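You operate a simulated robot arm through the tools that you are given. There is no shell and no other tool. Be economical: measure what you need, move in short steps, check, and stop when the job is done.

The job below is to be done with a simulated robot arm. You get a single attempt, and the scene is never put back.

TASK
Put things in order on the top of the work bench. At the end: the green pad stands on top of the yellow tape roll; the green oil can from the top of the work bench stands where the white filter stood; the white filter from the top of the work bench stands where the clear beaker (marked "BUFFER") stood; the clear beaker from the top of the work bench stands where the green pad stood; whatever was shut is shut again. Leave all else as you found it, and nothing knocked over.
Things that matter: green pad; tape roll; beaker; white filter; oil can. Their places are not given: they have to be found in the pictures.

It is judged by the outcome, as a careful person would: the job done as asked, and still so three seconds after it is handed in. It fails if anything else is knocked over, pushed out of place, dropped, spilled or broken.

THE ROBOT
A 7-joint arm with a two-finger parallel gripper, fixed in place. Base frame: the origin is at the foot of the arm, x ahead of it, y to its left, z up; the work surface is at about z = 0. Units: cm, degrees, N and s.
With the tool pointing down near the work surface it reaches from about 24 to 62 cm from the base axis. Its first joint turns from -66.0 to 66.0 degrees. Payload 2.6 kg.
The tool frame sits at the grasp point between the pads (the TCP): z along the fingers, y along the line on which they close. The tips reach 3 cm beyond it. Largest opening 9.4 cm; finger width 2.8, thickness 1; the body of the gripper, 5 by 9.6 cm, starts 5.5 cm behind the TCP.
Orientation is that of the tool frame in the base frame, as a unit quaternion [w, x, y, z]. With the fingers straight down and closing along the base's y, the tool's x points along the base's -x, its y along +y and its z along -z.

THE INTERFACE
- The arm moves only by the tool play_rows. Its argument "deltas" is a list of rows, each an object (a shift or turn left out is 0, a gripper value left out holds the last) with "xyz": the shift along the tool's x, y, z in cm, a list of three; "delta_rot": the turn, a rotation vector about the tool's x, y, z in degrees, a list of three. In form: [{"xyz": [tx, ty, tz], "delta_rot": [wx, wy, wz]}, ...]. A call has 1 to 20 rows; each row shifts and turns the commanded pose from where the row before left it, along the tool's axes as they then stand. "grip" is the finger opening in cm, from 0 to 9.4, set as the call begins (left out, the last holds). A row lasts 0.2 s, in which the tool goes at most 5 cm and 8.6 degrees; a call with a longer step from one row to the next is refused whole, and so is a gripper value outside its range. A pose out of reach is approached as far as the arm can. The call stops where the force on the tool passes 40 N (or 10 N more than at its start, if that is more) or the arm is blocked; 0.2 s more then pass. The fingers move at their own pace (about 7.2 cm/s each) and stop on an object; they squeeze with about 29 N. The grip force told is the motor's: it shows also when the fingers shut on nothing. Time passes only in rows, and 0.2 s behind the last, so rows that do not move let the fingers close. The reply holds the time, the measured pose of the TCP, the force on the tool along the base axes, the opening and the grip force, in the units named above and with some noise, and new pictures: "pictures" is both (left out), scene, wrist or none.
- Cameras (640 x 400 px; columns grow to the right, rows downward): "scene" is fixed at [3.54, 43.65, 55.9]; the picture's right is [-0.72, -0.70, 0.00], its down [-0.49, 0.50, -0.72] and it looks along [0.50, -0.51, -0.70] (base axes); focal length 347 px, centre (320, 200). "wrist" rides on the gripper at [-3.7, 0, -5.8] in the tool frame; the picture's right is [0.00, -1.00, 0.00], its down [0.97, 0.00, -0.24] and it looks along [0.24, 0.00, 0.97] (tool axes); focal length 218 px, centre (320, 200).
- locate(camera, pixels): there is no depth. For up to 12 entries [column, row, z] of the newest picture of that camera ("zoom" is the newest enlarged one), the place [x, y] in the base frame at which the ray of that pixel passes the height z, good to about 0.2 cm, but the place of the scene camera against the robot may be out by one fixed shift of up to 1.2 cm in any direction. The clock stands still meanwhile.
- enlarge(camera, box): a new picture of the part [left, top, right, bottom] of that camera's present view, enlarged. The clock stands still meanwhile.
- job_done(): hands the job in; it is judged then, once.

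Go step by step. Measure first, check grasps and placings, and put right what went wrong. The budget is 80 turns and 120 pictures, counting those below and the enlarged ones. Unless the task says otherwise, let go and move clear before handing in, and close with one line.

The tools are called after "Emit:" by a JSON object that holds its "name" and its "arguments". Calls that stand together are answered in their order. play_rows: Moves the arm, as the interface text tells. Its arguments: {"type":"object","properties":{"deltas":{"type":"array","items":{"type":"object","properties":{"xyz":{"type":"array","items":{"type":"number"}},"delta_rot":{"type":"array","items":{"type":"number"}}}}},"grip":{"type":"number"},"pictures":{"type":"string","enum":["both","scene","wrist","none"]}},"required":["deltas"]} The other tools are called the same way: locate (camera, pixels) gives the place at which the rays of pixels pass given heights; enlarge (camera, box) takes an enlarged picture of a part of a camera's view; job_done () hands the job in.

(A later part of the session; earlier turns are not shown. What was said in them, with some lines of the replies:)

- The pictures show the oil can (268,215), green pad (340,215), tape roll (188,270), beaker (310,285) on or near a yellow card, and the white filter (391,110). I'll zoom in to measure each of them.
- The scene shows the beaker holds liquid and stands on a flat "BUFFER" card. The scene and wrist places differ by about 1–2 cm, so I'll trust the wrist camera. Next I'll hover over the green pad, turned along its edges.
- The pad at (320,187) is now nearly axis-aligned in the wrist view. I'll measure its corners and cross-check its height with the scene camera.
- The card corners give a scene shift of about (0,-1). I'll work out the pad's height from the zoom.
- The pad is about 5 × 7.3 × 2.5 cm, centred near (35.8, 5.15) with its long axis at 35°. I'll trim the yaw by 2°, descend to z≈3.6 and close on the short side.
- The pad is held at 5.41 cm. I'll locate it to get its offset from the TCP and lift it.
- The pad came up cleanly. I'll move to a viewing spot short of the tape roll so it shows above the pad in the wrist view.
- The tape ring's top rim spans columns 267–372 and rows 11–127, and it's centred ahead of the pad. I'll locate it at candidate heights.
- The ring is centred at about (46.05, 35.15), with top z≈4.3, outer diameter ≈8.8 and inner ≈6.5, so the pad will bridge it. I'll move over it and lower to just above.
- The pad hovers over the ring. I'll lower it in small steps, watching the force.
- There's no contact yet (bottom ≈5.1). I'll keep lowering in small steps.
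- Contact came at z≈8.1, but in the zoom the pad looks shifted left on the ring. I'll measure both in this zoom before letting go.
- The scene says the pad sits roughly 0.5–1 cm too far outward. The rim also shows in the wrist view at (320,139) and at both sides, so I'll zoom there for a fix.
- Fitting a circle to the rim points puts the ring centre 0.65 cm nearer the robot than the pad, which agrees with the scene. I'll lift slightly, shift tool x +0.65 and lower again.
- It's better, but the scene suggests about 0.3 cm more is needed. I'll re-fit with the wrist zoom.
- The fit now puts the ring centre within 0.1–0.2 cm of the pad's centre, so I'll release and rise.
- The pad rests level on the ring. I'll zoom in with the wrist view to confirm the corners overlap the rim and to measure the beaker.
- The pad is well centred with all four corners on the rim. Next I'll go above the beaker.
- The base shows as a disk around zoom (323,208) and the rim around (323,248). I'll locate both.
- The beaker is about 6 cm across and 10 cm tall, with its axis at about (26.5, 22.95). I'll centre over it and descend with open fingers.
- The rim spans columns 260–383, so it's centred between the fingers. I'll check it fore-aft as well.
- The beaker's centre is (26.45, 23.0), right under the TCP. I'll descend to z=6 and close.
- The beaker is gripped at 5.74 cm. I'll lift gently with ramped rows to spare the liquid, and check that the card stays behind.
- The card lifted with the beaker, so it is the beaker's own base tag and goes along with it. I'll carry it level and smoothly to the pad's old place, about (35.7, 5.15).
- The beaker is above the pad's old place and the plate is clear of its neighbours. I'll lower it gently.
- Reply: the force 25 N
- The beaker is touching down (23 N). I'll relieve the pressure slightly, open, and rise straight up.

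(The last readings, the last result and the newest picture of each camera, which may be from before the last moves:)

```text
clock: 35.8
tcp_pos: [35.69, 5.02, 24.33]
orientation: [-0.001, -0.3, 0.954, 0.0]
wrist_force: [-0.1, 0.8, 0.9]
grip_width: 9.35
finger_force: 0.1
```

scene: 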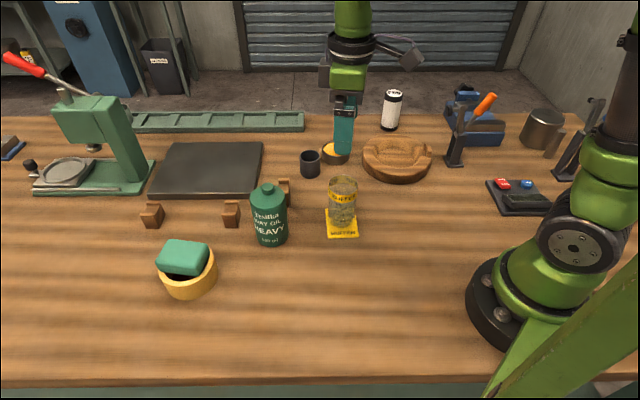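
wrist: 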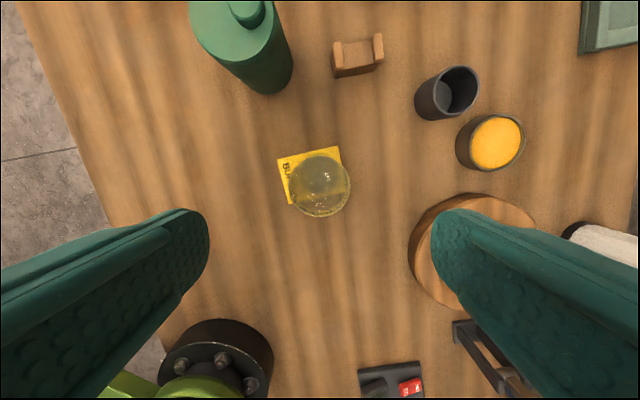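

The beaker stands well at the pad's old place. Next I'll locate what surrounds the filter to plan the approach.

Emit:
{"name": "locate", "arguments": {"camera": "scene", "pixels": [[390, 129, 0], [394, 92, 13], [394, 92, 11], [446, 165, 0], [462, 166, 0], [485, 100, 10], [446, 117, 4], [470, 145, 0], [505, 145, 0], [398, 182, 0], [362, 155, 3], [432, 155, 3]]}}

Emit:
{"name": "play_rows", "arguments": {"deltas": [{"delta_rot": [0, 0, 8.55]}, {"delta_rot": [0, 0, 8.55]}, {"delta_rot": [0, 0, 8.55]}, {"delta_rot": [0, 0, 8.55]}, {"delta_rot": [0, 0, 8.55]}, {"delta_rot": [0, 0, 8.55]}, {"delta_rot": [0, 0, 8.55]}, {"delta_rot": [0, 0, 8.55]}, {}], "pictures": "wrist"}}

```text
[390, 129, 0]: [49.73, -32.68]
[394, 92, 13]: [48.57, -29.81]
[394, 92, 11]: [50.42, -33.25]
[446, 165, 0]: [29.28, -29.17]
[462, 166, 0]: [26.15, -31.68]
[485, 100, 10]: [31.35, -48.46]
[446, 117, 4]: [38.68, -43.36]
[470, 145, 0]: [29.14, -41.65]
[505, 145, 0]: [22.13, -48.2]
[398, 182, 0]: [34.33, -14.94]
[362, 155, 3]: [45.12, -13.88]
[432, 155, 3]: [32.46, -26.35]
```

```text
clock: 37.8
tcp_pos: [35.58, 5.09, 24.23]
orientation: [0.001, 0.289, 0.957, 0.001]
wrist_force: [0.4, -0.2, 0.0]
grip_width: 9.41
finger_force: 0.0
```

wrist: 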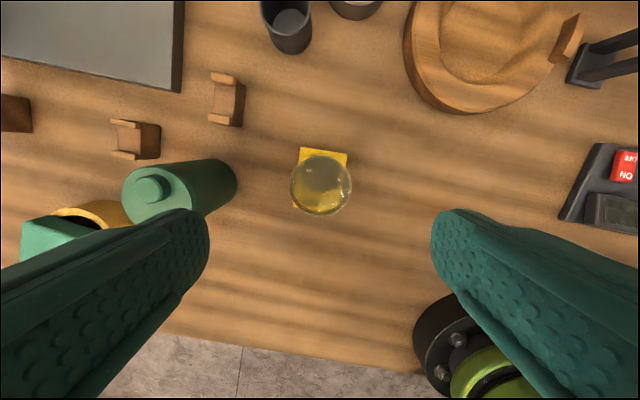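

The filter is about 11 cm tall near (51,-33), and its nearest neighbours are over 13 cm away. I'll move to a viewing spot short of it.

Emit:
{"name": "play_rows", "arguments": {"deltas": [{"xyz": [-2.51, -2.34, 0]}, {"xyz": [-2.51, -2.34, 0]}, {"xyz": [-2.51, -2.34, 0]}, {"xyz": [-2.51, -2.34, 0]}, {"xyz": [-2.51, -2.34, 0]}, {"xyz": [-2.51, -2.34, 0]}, {"xyz": [-2.51, -2.34, 0]}, {"xyz": [-2.51, -2.34, 0]}, {"xyz": [-2.51, -2.34, 0]}, {"xyz": [-2.51, -2.34, 0]}, {}]}}

Emit:
{"name": "enlarge", "arguments": {"camera": "wrist", "box": [210, 20, 430, 200]}}

```text
clock: 40.2
tcp_pos: [43.67, -28.33, 24.14]
orientation: [0.0, 0.287, 0.958, 0.0]
wrist_force: [-0.1, 0.0, 1.0]
grip_width: 9.39
finger_force: 0.1
```

scene: 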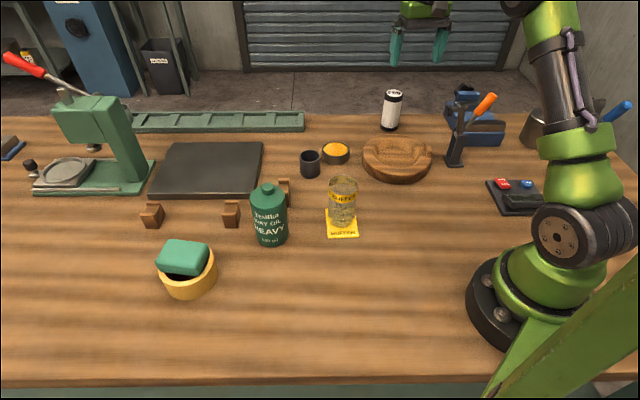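
wrist: 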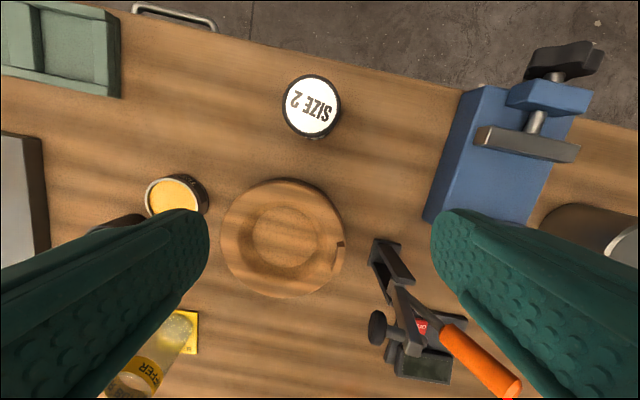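

```text
2.22 times, centred on (320, 110) of wrist
```

zoom: 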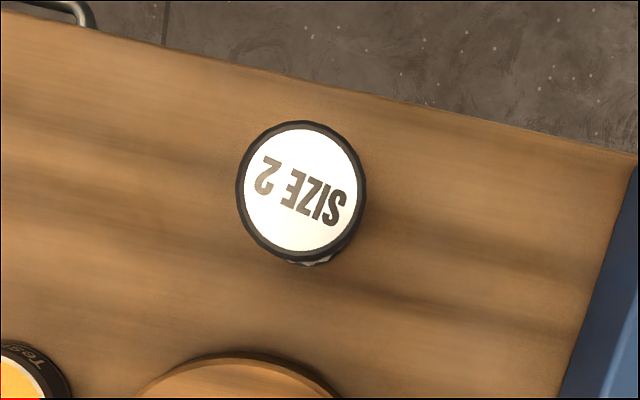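

The filter's top is at zoom (301,190) and the camera is almost above it. I'll locate it.

Emit:
{"name": "locate", "arguments": {"camera": "zoom", "pixels": [[301, 190, 10], [301, 190, 11], [301, 190, 12], [236, 190, 11], [366, 190, 11], [301, 120, 11], [301, 260, 11], [310, 266, 0], [301, 222, 0]]}}

Emit:
{"name": "locate", "arguments": {"camera": "scene", "pixels": [[394, 92, 10], [394, 92, 12], [391, 130, 0], [382, 127, 0], [400, 129, 0]]}}

```text
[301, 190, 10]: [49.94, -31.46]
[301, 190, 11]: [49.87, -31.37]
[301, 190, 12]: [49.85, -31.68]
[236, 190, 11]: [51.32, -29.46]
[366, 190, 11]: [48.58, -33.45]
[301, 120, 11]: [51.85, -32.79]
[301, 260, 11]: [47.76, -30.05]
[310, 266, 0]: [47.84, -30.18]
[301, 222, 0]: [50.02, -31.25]
```

```text
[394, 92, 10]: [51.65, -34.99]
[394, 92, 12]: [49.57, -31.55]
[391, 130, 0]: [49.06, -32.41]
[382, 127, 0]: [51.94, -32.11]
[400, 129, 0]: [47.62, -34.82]
```

The filter is centred at (49.9, -31.4), about 4.8 cm in diameter and 11.5 cm tall. I'll move over it, partly lower, and check.

Emit:
{"name": "play_rows", "arguments": {"deltas": [{"xyz": [-3.45, 0.43, 0]}, {"xyz": [-3.44, 0.43, 1]}, {"xyz": [0, 0, 3]}, {"xyz": [0, 0, 3]}, {}]}}

```text
clock: 41.4
tcp_pos: [48.93, -30.88, 17.52]
orientation: [0.0, 0.286, 0.958, 0.0]
wrist_force: [0.0, 0.1, 0.4]
grip_width: 9.38
finger_force: 0.0
out of reach, approached as far as the arm can: row 2
```

scene: 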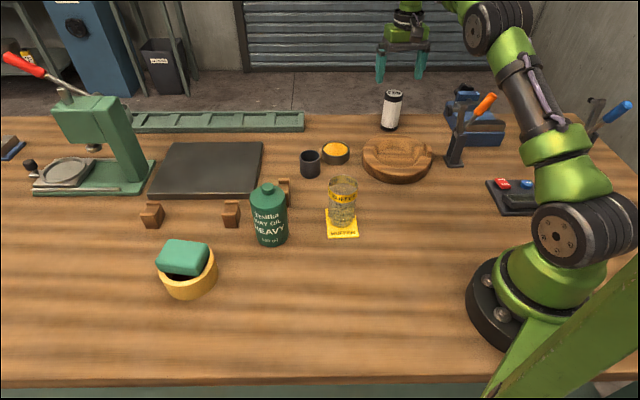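
wrist: 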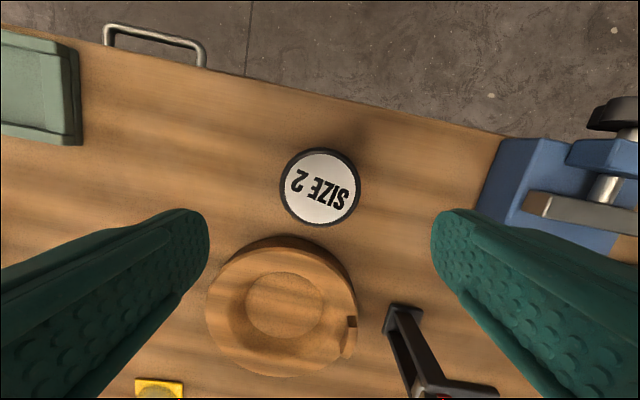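

The reach was clipped slightly at height. I'll re-measure the filter from here.

Emit:
{"name": "locate", "arguments": {"camera": "wrist", "pixels": [[320, 187, 11.5], [279, 187, 11.5], [361, 187, 11.5], [320, 148, 11.5], [320, 227, 11.5]]}}

Emit:
{"name": "play_rows", "arguments": {"deltas": [{"xyz": [0, 0, 1]}, {}], "pictures": "none"}}

```text
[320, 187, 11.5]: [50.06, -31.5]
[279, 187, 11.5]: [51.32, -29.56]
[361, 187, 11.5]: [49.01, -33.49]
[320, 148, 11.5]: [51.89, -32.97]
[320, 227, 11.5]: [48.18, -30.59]
```

```text
clock: 42.0
tcp_pos: [48.84, -30.87, 16.42]
orientation: [0.0, 0.287, 0.958, 0.001]
wrist_force: [-0.3, 0.4, 0.3]
grip_width: 9.37
finger_force: 0.1
```

The filter centre is confirmed at (50.05, -31.55). I'll lower a bit more, shift 1.4 cm outward, then descend to z≈7 and close.

Emit:
{"name": "play_rows", "arguments": {"deltas": [{"xyz": [0, 0, 2]}, {"xyz": [0, 0, 2]}, {"xyz": [-0.7, 0.04, 0]}, {"xyz": [-0.7, 0.04, 0]}, {"xyz": [0, 0, 2]}, {"xyz": [0, 0, 2]}, {"xyz": [0, 0, 1.2]}, {}]}}

```text
clock: 43.8
tcp_pos: [50.17, -31.6, 7.23]
orientation: [0.001, 0.288, 0.958, 0.0]
wrist_force: [0.1, -0.2, -0.5]
grip_width: 9.39
finger_force: 0.0
```

scene: 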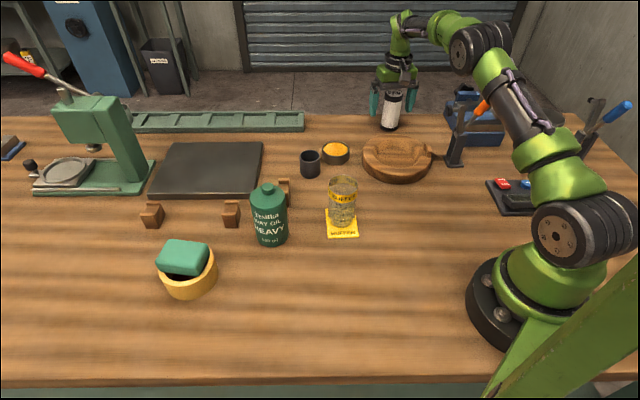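
wrist: 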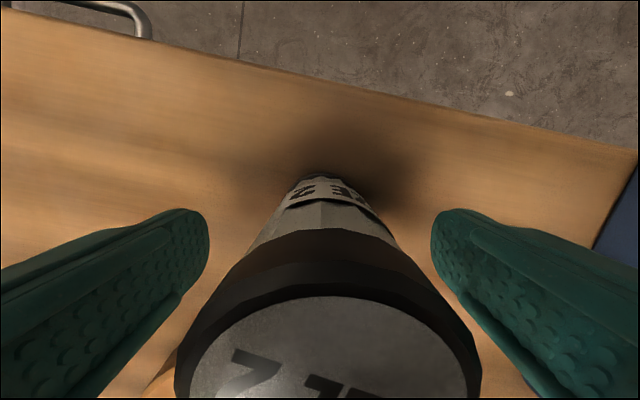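

The filter sits between the fingers and the body is clear. I'll close.

Emit:
{"name": "play_rows", "arguments": {"deltas": [{}, {}, {}, {}, {}], "grip": 3.5, "pictures": "wrist"}}

```text
clock: 45.0
tcp_pos: [50.17, -31.56, 7.25]
orientation: [0.0, 0.287, 0.958, 0.0]
wrist_force: [-0.4, 0.2, 0.8]
grip_width: 4.96
finger_force: 28.9
```

wrist: 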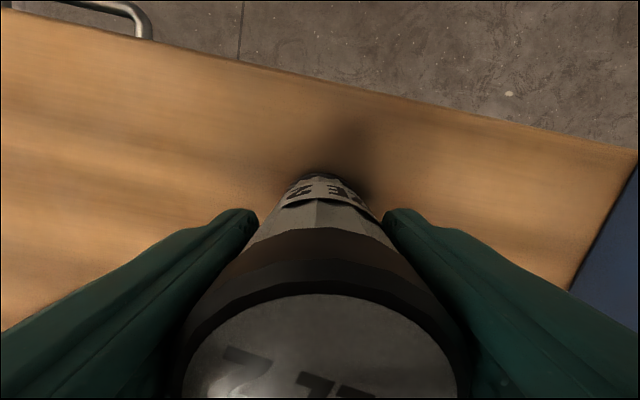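

The filter is gripped at 4.96 cm. I'll lift straight, then retract while rising.

Emit:
{"name": "play_rows", "arguments": {"deltas": [{"xyz": [0, 0, -0.5]}, {"xyz": [0, 0, -1]}, {"xyz": [0, 0, -1.5]}, {"xyz": [0, 0, -1.5]}, {"xyz": [1.2, 0, -1.8]}, {"xyz": [1.5, 0, -2]}, {"xyz": [1.5, 0, -2]}, {"xyz": [1.5, 0, -2]}, {"xyz": [1.5, 0, -2]}, {"xyz": [1.5, 0, -2]}, {}]}}

```text
clock: 47.4
tcp_pos: [42.84, -26.71, 23.7]
orientation: [0.0, 0.287, 0.958, 0.0]
wrist_force: [-0.4, -0.2, -1.5]
grip_width: 5.0
finger_force: 29.2
```

scene: 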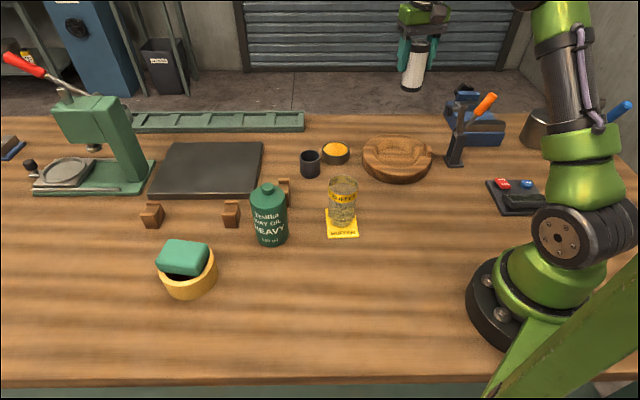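
wrist: 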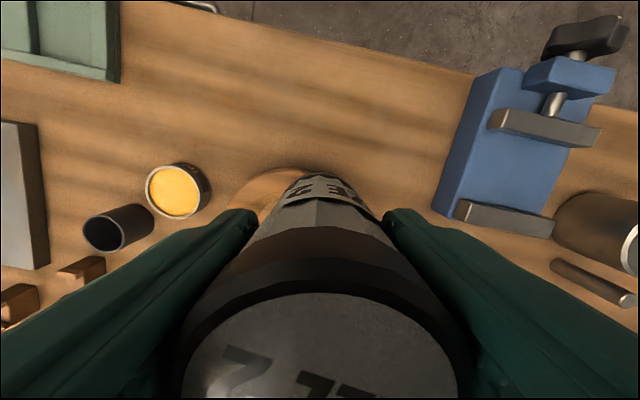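

The filter is lifted well clear. I'll turn back to yaw 35° and then carry it high over to the beaker's old place.

Emit:
{"name": "play_rows", "arguments": {"deltas": [{"delta_rot": [0, 0, -8.55]}, {"delta_rot": [0, 0, -8.55]}, {"delta_rot": [0, 0, -8.55]}, {"delta_rot": [0, 0, -8.55]}, {"delta_rot": [0, 0, -8.55]}, {"delta_rot": [0, 0, -8.55]}, {"delta_rot": [0, 0, -8.55]}, {"delta_rot": [0, 0, -8.55]}, {}], "pictures": "none"}}

Emit:
{"name": "play_rows", "arguments": {"deltas": [{"xyz": [-0.5, 1.6, 0]}, {"xyz": [-0.95, 3.13, 0]}, {"xyz": [-0.95, 3.13, 0]}, {"xyz": [-0.95, 3.13, 0]}, {"xyz": [-0.95, 3.13, 0]}, {"xyz": [-0.95, 3.13, 0]}, {"xyz": [-0.95, 3.13, 0]}, {"xyz": [-0.95, 3.13, 0]}, {"xyz": [-0.95, 3.13, 0]}, {"xyz": [-0.95, 3.13, 0]}, {"xyz": [-0.95, 3.13, 0]}, {"xyz": [-0.95, 3.13, 0]}, {"xyz": [-0.95, 3.13, 0]}, {"xyz": [-0.95, 3.13, 0]}, {"xyz": [-0.95, 3.13, 0]}, {"xyz": [-0.95, 3.13, 0]}, {"xyz": [-0.5, 1.6, 0]}, {}]}}

```text
clock: 49.4
tcp_pos: [42.82, -26.74, 23.62]
orientation: [0.0, -0.302, 0.953, 0.001]
wrist_force: [0.2, 0.7, -1.3]
grip_width: 4.98
finger_force: 29.4
```

```text
clock: 53.2
tcp_pos: [26.5, 23.01, 23.67]
orientation: [0.0, -0.301, 0.954, 0.0]
wrist_force: [0.3, 0.7, -0.8]
grip_width: 4.98
finger_force: 28.9
```

scene: 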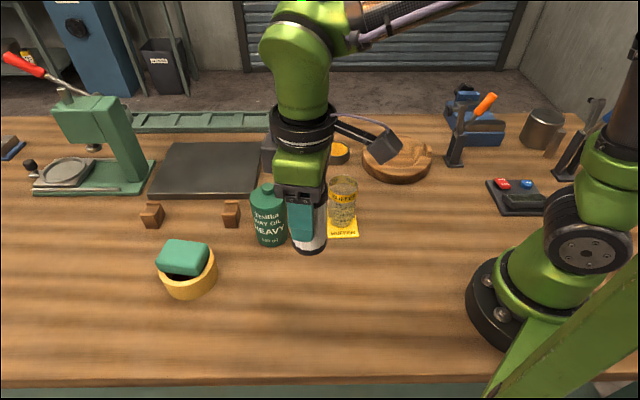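
wrist: 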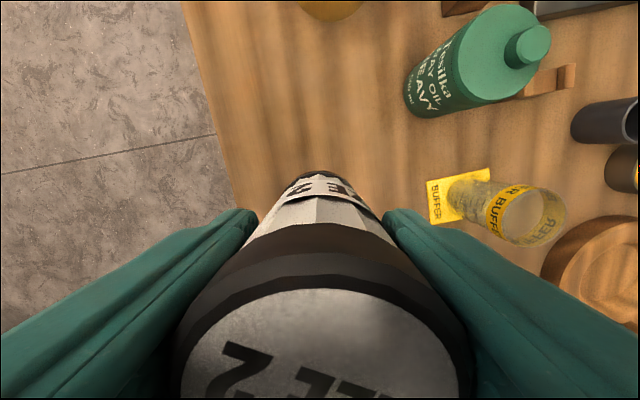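

The filter is right above (26.5, 23.0). I'll lower it and ease onto the bench.

Emit:
{"name": "play_rows", "arguments": {"deltas": [{"xyz": [0, 0, 1.5]}, {"xyz": [0, 0, 2.5]}, {"xyz": [0, 0, 3]}, {"xyz": [0, 0, 3]}, {"xyz": [0, 0, 2.5]}, {"xyz": [0, 0, 1.7]}, {"xyz": [0, 0, 1.0]}, {"xyz": [0, 0, 0.7]}, {}], "pictures": "scene"}}

Emit:
{"name": "play_rows", "arguments": {"deltas": [{"xyz": [0, 0, 0.2]}, {"xyz": [0, 0, 0.15]}, {"xyz": [0, 0, 0.1]}, {}], "pictures": "none"}}

```text
clock: 55.2
tcp_pos: [26.62, 23.1, 7.87]
orientation: [0.001, -0.3, 0.954, 0.0]
wrist_force: [0.3, 0.8, -1.9]
grip_width: 4.96
finger_force: 29.3
```

scene: 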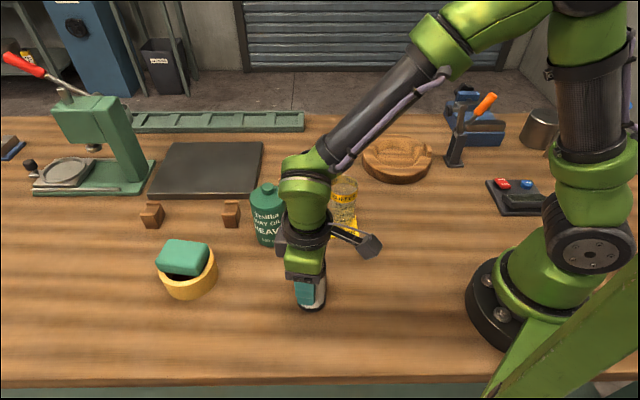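

```text
clock: 56.2
tcp_pos: [26.53, 23.04, 7.29]
orientation: [0.0, -0.3, 0.954, 0.0]
wrist_force: [-0.2, -1.0, 1.6]
grip_width: 4.96
finger_force: 29.1
```

The reading is at grasp height (7.29) with light contact. I'll go down another 0.05 cm, release and rise.

Emit:
{"name": "play_rows", "arguments": {"deltas": [{"xyz": [0, 0, 0.06]}, {}], "pictures": "none"}}

Emit:
{"name": "play_rows", "arguments": {"deltas": [{}, {}, {}, {}, {}], "grip": 9.4, "pictures": "none"}}

Emit:
{"name": "play_rows", "arguments": {"deltas": [{"xyz": [0, 0, -1]}, {"xyz": [0, 0, -2]}, {"xyz": [0, 0, -3]}, {"xyz": [0, 0, -4]}, {"xyz": [0, 0, -4]}, {"xyz": [0, 0, -4]}, {}]}}

```text
clock: 56.8
tcp_pos: [26.63, 23.09, 7.32]
orientation: [0.0, -0.3, 0.954, 0.001]
wrist_force: [-4.6, -5.3, 19.3]
grip_width: 4.97
finger_force: 29.1
```

```text
clock: 58.0
tcp_pos: [26.69, 23.01, 7.18]
orientation: [0.0, -0.3, 0.954, 0.0]
wrist_force: [-1.4, 0.5, -0.5]
grip_width: 9.4
finger_force: 0.0
```

```text
clock: 59.6
tcp_pos: [26.63, 23.11, 25.27]
orientation: [0.0, -0.301, 0.954, 0.0]
wrist_force: [-0.5, 0.0, 0.8]
grip_width: 9.39
finger_force: 0.0
```

scene: 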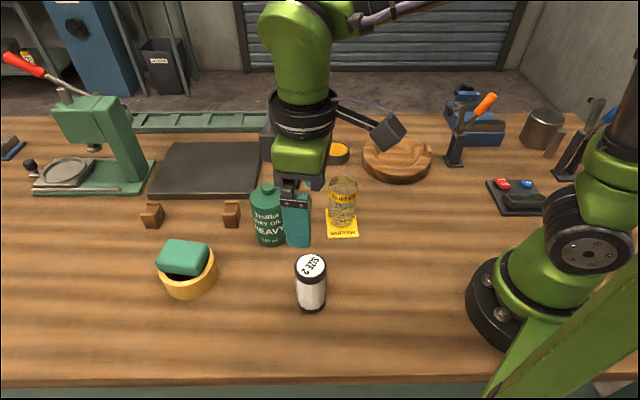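
wrist: 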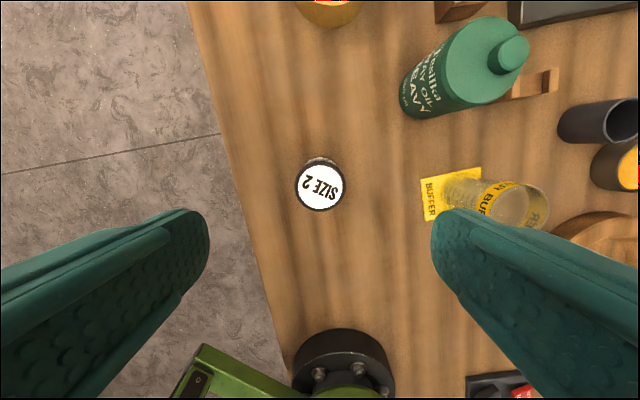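

The filter stands upright at the beaker's old place. Next I'll go over the oil can.

Emit:
{"name": "play_rows", "arguments": {"deltas": [{"xyz": [-1.85, -2.55, 0]}, {"xyz": [-1.85, -2.55, 0]}, {"xyz": [-1.85, -2.55, 0]}, {"xyz": [-1.85, -2.55, 0]}, {"xyz": [-1.85, -2.55, 0]}, {}]}}

Emit:
{"name": "enlarge", "arguments": {"camera": "wrist", "box": [210, 90, 430, 270]}}

Emit:
{"name": "enlarge", "arguments": {"camera": "scene", "box": [220, 170, 320, 260]}}

```text
clock: 61.0
tcp_pos: [41.46, 18.04, 25.15]
orientation: [0.0, -0.3, 0.954, 0.001]
wrist_force: [-0.8, 0.3, 0.0]
grip_width: 9.4
finger_force: 0.0
```

scene: 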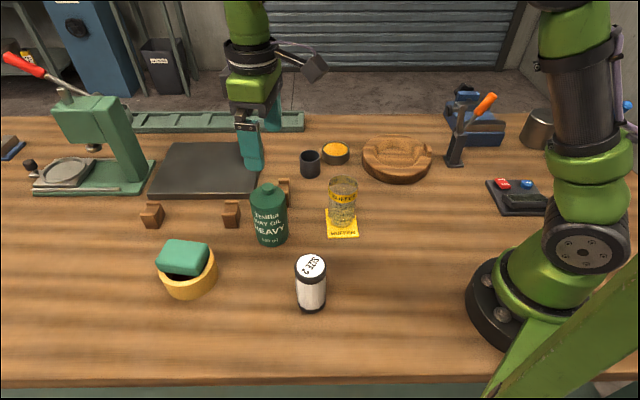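
wrist: 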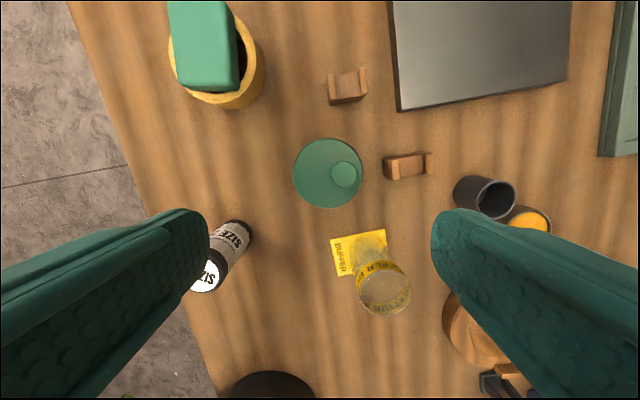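

```text
2.22 times, centred on (320, 180) of wrist
```

zoom: 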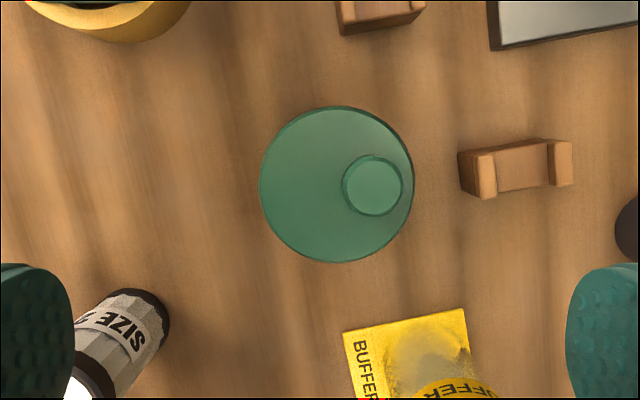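

```text
4.44 times, centred on (270, 215) of scene
```

zoom: 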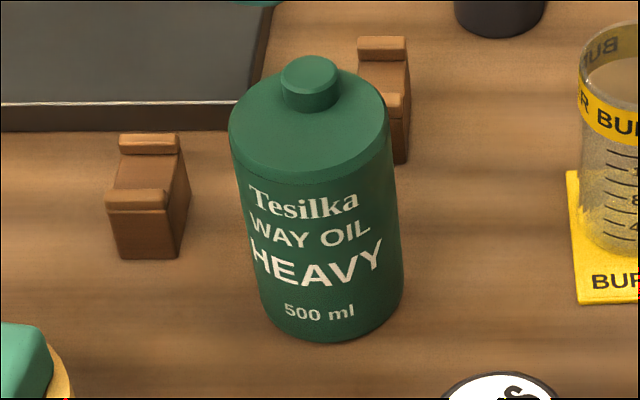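

A wooden block sits close to the can on the −tool-y side. I'll measure the can and its neighbours to choose a safe finger direction.

Emit:
{"name": "locate", "arguments": {"camera": "wrist", "pixels": [[327, 173, 10], [292, 172, 10], [363, 173, 10], [327, 138, 10], [327, 208, 10], [384, 156, 2.5], [385, 180, 0], [389, 179, 2.5], [432, 172, 2.5], [428, 153, 2.5], [388, 232, 0], [345, 172, 12]]}}

Emit:
{"name": "locate", "arguments": {"camera": "zoom", "pixels": [[310, 130, 9], [310, 130, 10], [310, 130, 11], [332, 341, 0], [310, 70, 12], [362, 160, 0], [405, 162, 0]]}}

```text
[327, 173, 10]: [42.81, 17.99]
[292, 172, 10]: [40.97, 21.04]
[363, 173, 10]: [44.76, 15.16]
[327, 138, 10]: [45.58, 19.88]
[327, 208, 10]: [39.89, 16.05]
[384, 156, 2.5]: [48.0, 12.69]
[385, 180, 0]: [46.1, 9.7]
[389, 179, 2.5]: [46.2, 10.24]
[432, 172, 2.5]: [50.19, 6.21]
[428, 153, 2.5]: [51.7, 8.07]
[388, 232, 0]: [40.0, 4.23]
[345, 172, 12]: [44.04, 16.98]
```

```text
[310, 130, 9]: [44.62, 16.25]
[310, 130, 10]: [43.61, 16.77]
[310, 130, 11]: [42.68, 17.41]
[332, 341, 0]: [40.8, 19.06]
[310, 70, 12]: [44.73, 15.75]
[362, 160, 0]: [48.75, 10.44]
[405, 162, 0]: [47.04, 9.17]
```

The can is centred near (42.8, 18.0), about 6.8 cm across, with body top ≈10.5 and cap top ≈12.6. The block leaves roughly 1.6 cm for the finger. I'll centre and lower partway to check.

Emit:
{"name": "play_rows", "arguments": {"deltas": [{"xyz": [-1.04, -0.79, 0]}, {"xyz": [0, 0, 3]}, {"xyz": [0, 0, 3]}, {"xyz": [0, 0, 2]}, {}], "pictures": "wrist"}}

Emit:
{"name": "enlarge", "arguments": {"camera": "scene", "box": [210, 130, 330, 260]}}

```text
clock: 62.2
tcp_pos: [42.76, 17.87, 17.16]
orientation: [0.0, -0.301, 0.954, 0.0]
wrist_force: [0.8, 1.0, -0.6]
grip_width: 9.39
finger_force: 0.0
```

wrist: 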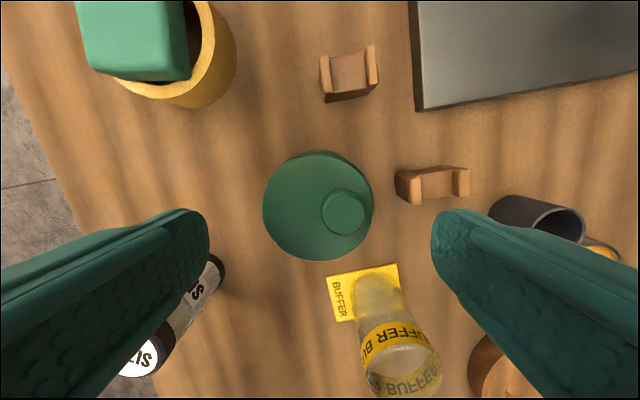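

```text
3.08 times, centred on (270, 195) of scene
```

zoom: 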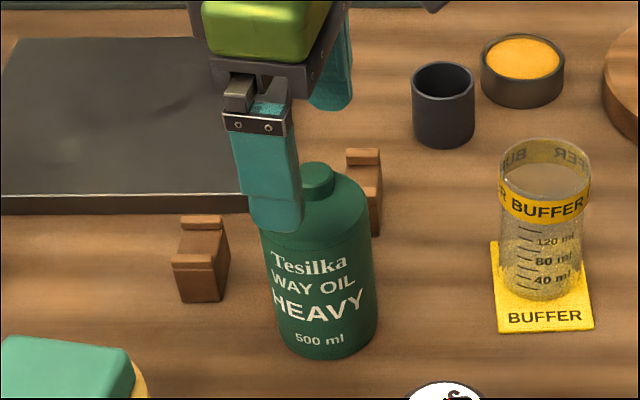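

Emit:
{"name": "locate", "arguments": {"camera": "wrist", "pixels": [[262, 207, 10.5], [373, 207, 10.5], [318, 152, 10.5], [318, 260, 10.5], [395, 172, 2.5], [399, 202, 2.5], [408, 204, 0], [400, 292, 0.3]]}}

```text
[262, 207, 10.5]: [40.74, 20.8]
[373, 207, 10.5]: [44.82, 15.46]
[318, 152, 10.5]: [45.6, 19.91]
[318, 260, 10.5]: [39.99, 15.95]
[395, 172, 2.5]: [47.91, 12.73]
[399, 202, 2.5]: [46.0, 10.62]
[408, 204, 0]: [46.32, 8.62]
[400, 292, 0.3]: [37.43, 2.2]
```

The can's centre (42.78, 18.0) matches the TCP. I'll descend to z≈7.8 and close.

Emit:
{"name": "play_rows", "arguments": {"deltas": [{"xyz": [0, 0.1, 2]}, {"xyz": [0, 0, 2]}, {"xyz": [0, 0, 2]}, {"xyz": [0, 0, 2]}, {"xyz": [0, 0, 1.3]}, {}], "pictures": "wrist"}}

Emit:
{"name": "play_rows", "arguments": {"deltas": [{}, {}, {}, {}, {}], "grip": 5.5, "pictures": "scene"}}

```text
clock: 63.6
tcp_pos: [42.63, 17.89, 7.97]
orientation: [0.0, -0.3, 0.954, 0.0]
wrist_force: [-0.4, 0.6, -0.4]
grip_width: 9.41
finger_force: 0.1
```

wrist: 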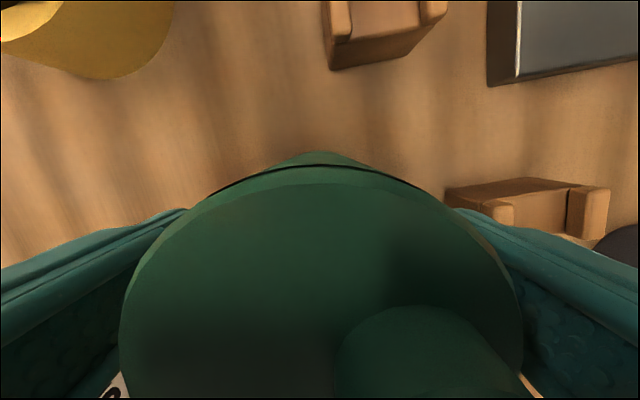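

```text
clock: 64.8
tcp_pos: [42.76, 18.0, 7.86]
orientation: [-0.001, -0.301, 0.954, 0.0]
wrist_force: [0.6, 0.3, -0.2]
grip_width: 6.63
finger_force: 28.6
```

scene: 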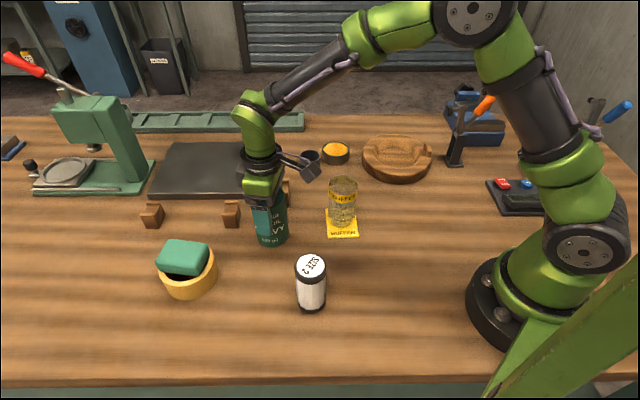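

The can is gripped at 6.63 cm. I'll lift straight up and then turn the tool by 68°.

Emit:
{"name": "play_rows", "arguments": {"deltas": [{"xyz": [0, 0, -0.5]}, {"xyz": [0, 0, -1]}, {"xyz": [0, 0, -2]}, {"xyz": [0, 0, -2.5]}, {"xyz": [0, 0, -2.5]}, {"xyz": [0, 0, -2.5]}, {"xyz": [0, 0, -2.5]}, {"xyz": [0, 0, -1.5]}, {"xyz": [0, 0, -0.7]}, {}]}}

Emit:
{"name": "play_rows", "arguments": {"deltas": [{"delta_rot": [0, 0, 8.5]}, {"delta_rot": [0, 0, 8.5]}, {"delta_rot": [0, 0, 8.5]}, {"delta_rot": [0, 0, 8.5]}, {"delta_rot": [0, 0, 8.5]}, {"delta_rot": [0, 0, 8.5]}, {"delta_rot": [0, 0, 8.5]}, {"delta_rot": [0, 0, 8.5]}, {}], "pictures": "none"}}

```text
clock: 67.0
tcp_pos: [42.7, 17.99, 23.6]
orientation: [0.0, -0.3, 0.954, 0.0]
wrist_force: [0.1, 0.1, -4.8]
grip_width: 6.63
finger_force: 28.9
```

scene: 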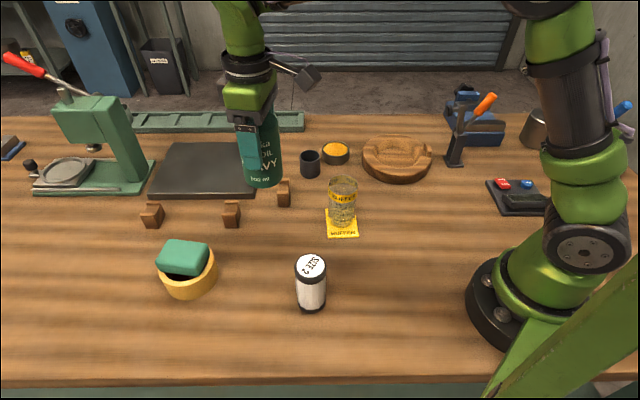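
wrist: 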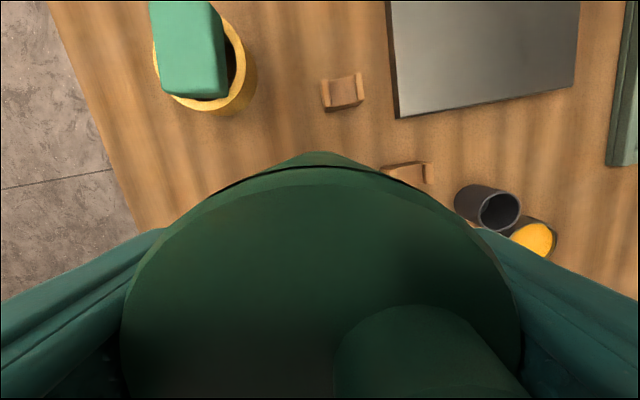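

```text
clock: 69.0
tcp_pos: [42.76, 17.97, 23.56]
orientation: [0.0, 0.285, 0.958, 0.0]
wrist_force: [-0.4, -0.5, -5.2]
grip_width: 6.62
finger_force: 28.6
```

Now I'll carry the can to a waypoint short of the filter's old place.

Emit:
{"name": "play_rows", "arguments": {"deltas": [{"xyz": [-0.867, -1.253, 0]}, {"xyz": [-1.733, -2.507, 0]}, {"xyz": [-1.733, -2.507, 0]}, {"xyz": [-1.733, -2.507, 0]}, {"xyz": [-1.733, -2.507, 0]}, {"xyz": [-1.733, -2.507, 0]}, {"xyz": [-1.733, -2.507, 0]}, {"xyz": [-1.733, -2.507, 0]}, {"xyz": [-1.733, -2.507, 0]}, {"xyz": [-1.733, -2.507, 0]}, {"xyz": [-1.733, -2.507, 0]}, {"xyz": [-1.733, -2.507, 0]}, {"xyz": [-1.733, -2.507, 0]}, {"xyz": [-1.733, -2.507, 0]}, {"xyz": [-1.733, -2.507, 0]}, {"xyz": [-0.867, -1.253, 0]}, {}]}}

```text
clock: 72.6
tcp_pos: [43.9, -27.8, 23.55]
orientation: [0.0, 0.284, 0.959, 0.0]
wrist_force: [0.8, 0.3, -4.2]
grip_width: 6.66
finger_force: 29.0
```

scene: 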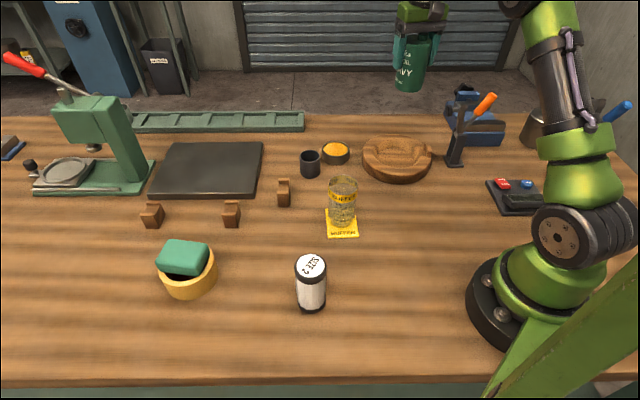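
wrist: 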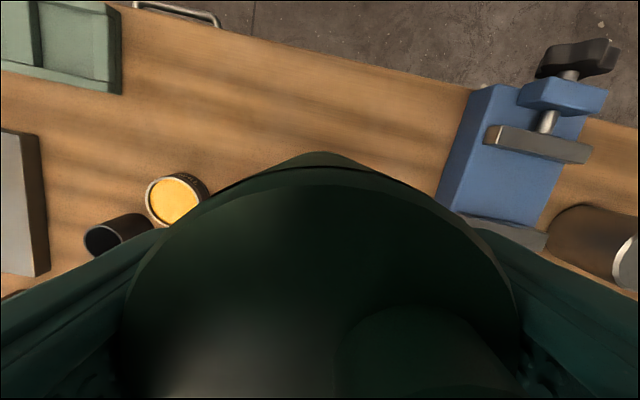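

I'll move outward and down together, staying inside reach, then stop a little above the bench.

Emit:
{"name": "play_rows", "arguments": {"deltas": [{"xyz": [-1, 0.06, 1]}, {"xyz": [-1, 0.06, 2.2]}, {"xyz": [-1, 0.06, 2.4]}, {"xyz": [-1, 0.06, 2.4]}, {"xyz": [-1, 0, 1.5]}, {"xyz": [-1, 0, 1]}, {"xyz": [-0.8, 0, 0.8]}, {"xyz": [-0.44, 0, 0.5]}, {"xyz": [0, 0, 1]}, {"xyz": [0, 0, 0.8]}, {}]}}

Emit:
{"name": "enlarge", "arguments": {"camera": "scene", "box": [330, 60, 530, 190]}}

```text
clock: 75.0
tcp_pos: [50.17, -31.49, 10.08]
orientation: [0.0, 0.284, 0.959, 0.0]
wrist_force: [-0.5, -0.5, -5.0]
grip_width: 6.61
finger_force: 29.2
```

scene: 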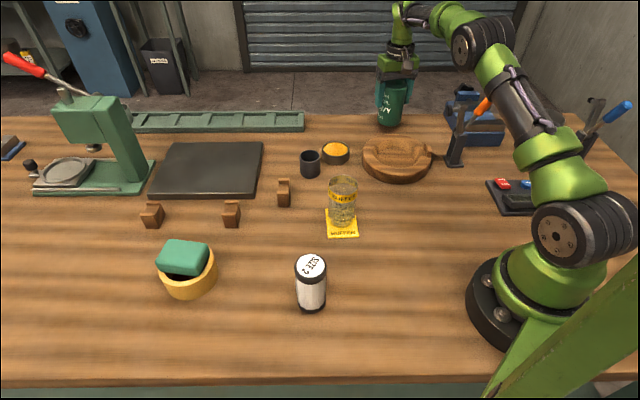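
wrist: 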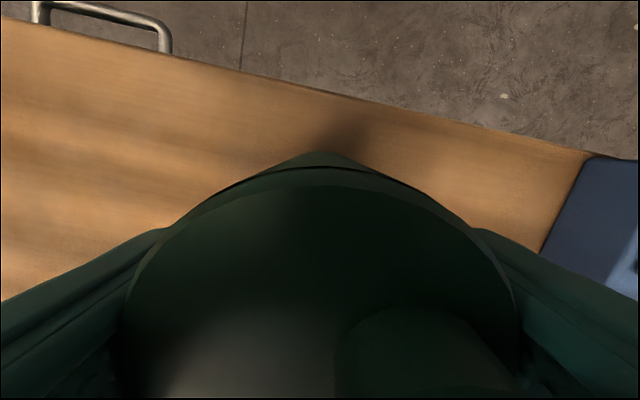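

```text
3.08 times, centred on (430, 125) of scene
```

zoom: 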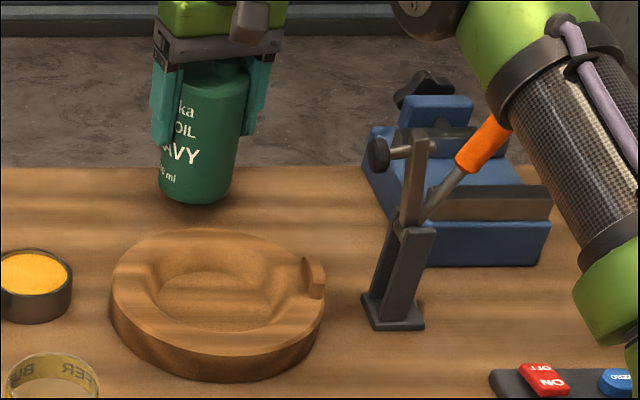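

The can is over the spot and clear of its neighbours. I'll lower the last 2 cm gently.

Emit:
{"name": "play_rows", "arguments": {"deltas": [{"xyz": [0, 0, 0.8]}, {"xyz": [0, 0, 0.6]}, {"xyz": [0, 0, 0.3]}, {"xyz": [0, 0, 0.2]}, {}], "pictures": "none"}}

Emit:
{"name": "play_rows", "arguments": {"deltas": [{"xyz": [0, 0, 0.15]}, {"xyz": [0, 0, 0.1]}, {}], "pictures": "none"}}

```text
clock: 76.2
tcp_pos: [50.15, -31.44, 8.0]
orientation: [0.0, 0.284, 0.959, 0.0]
wrist_force: [0.3, -0.7, -5.7]
grip_width: 6.62
finger_force: 28.8
```

```text
clock: 77.0
tcp_pos: [50.18, -31.37, 8.02]
orientation: [0.0, 0.284, 0.959, 0.001]
wrist_force: [-1.3, 1.1, -2.1]
grip_width: 6.63
finger_force: 29.2
```

The weight is starting to come off. I'll ease down 0.1 cm more, release and rise.

Emit:
{"name": "play_rows", "arguments": {"deltas": [{"xyz": [0, 0, 0.1]}, {}], "pictures": "none"}}

Emit:
{"name": "play_rows", "arguments": {"deltas": [{}, {}, {}, {}, {}], "grip": 9.4}}

```text
clock: 77.6
tcp_pos: [50.22, -31.56, 7.97]
orientation: [0.001, 0.285, 0.959, 0.0]
wrist_force: [-3.3, 2.3, 6.3]
grip_width: 6.6
finger_force: 29.2
```

```text
clock: 78.8
tcp_pos: [50.24, -31.48, 7.82]
orientation: [0.0, 0.284, 0.959, 0.0]
wrist_force: [0.1, 0.0, 0.2]
grip_width: 9.37
finger_force: 0.1
```

scene: 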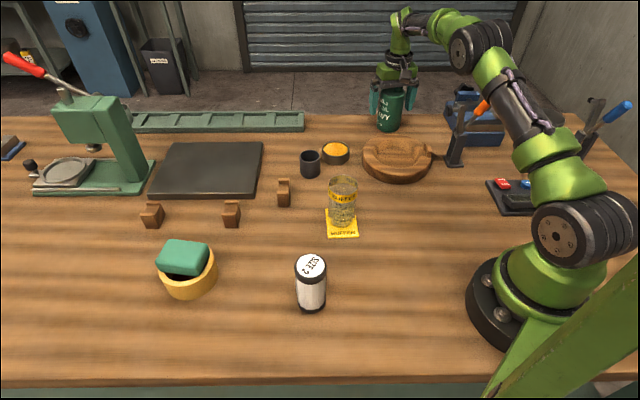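
wrist: 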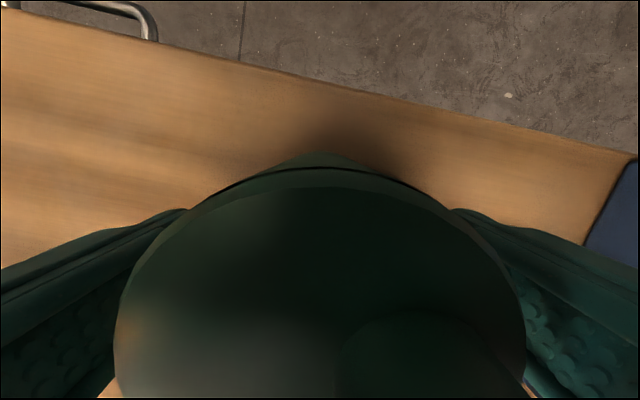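

The can is released and standing. I'll rise clear, then retract.

Emit:
{"name": "play_rows", "arguments": {"deltas": [{"xyz": [0, 0, -1]}, {"xyz": [0, 0, -1.5]}, {"xyz": [0, 0, -2]}, {"xyz": [0, 0, -2]}, {"xyz": [0.5, 0, -2]}, {"xyz": [1, 0, -2]}, {"xyz": [1.5, 0, -2]}, {"xyz": [2, 0, -2]}, {"xyz": [2, 0, -1]}, {"xyz": [2, 0, -1]}, {}]}}

Emit:
{"name": "enlarge", "arguments": {"camera": "scene", "box": [130, 70, 530, 320]}}

```text
clock: 81.2
tcp_pos: [42.67, -26.42, 24.27]
orientation: [0.0, 0.284, 0.959, 0.0]
wrist_force: [0.0, 0.3, 0.2]
grip_width: 9.41
finger_force: 0.1
```

scene: 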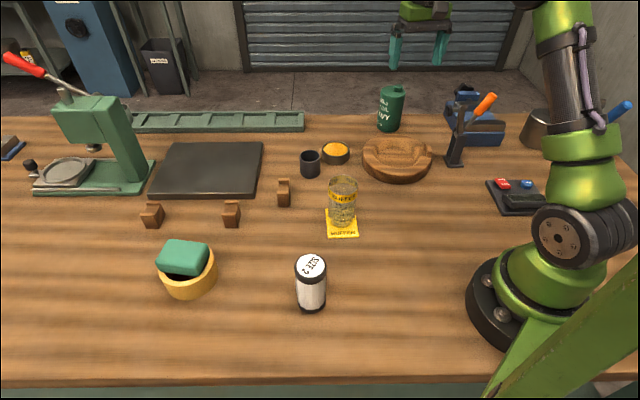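
wrist: 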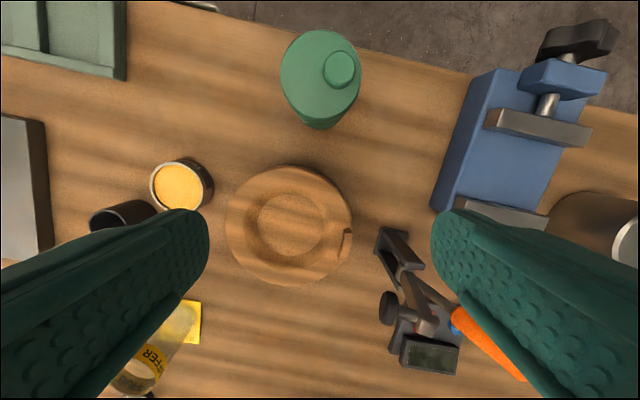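

```text
1.60 times, centred on (330, 195) of scene
```

zoom: 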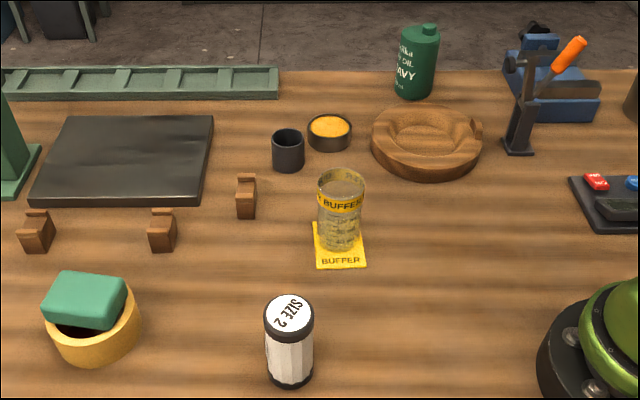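

The pictures show all four things standing where asked: pad on tape (183,258), beaker (342,205), filter (311,283), can (390,108). Nothing else has moved, nothing was opened, and the gripper is clear. I'll hand in.

Emit:
{"name": "job_done", "arguments": {}}

```text
The job is handed in.
```

The job is handed in: the pad is on the tape roll, the beaker is where the pad was, the filter is where the beaker was, and the oil can is where the filter was. Everything is upright and nothing else was moved.
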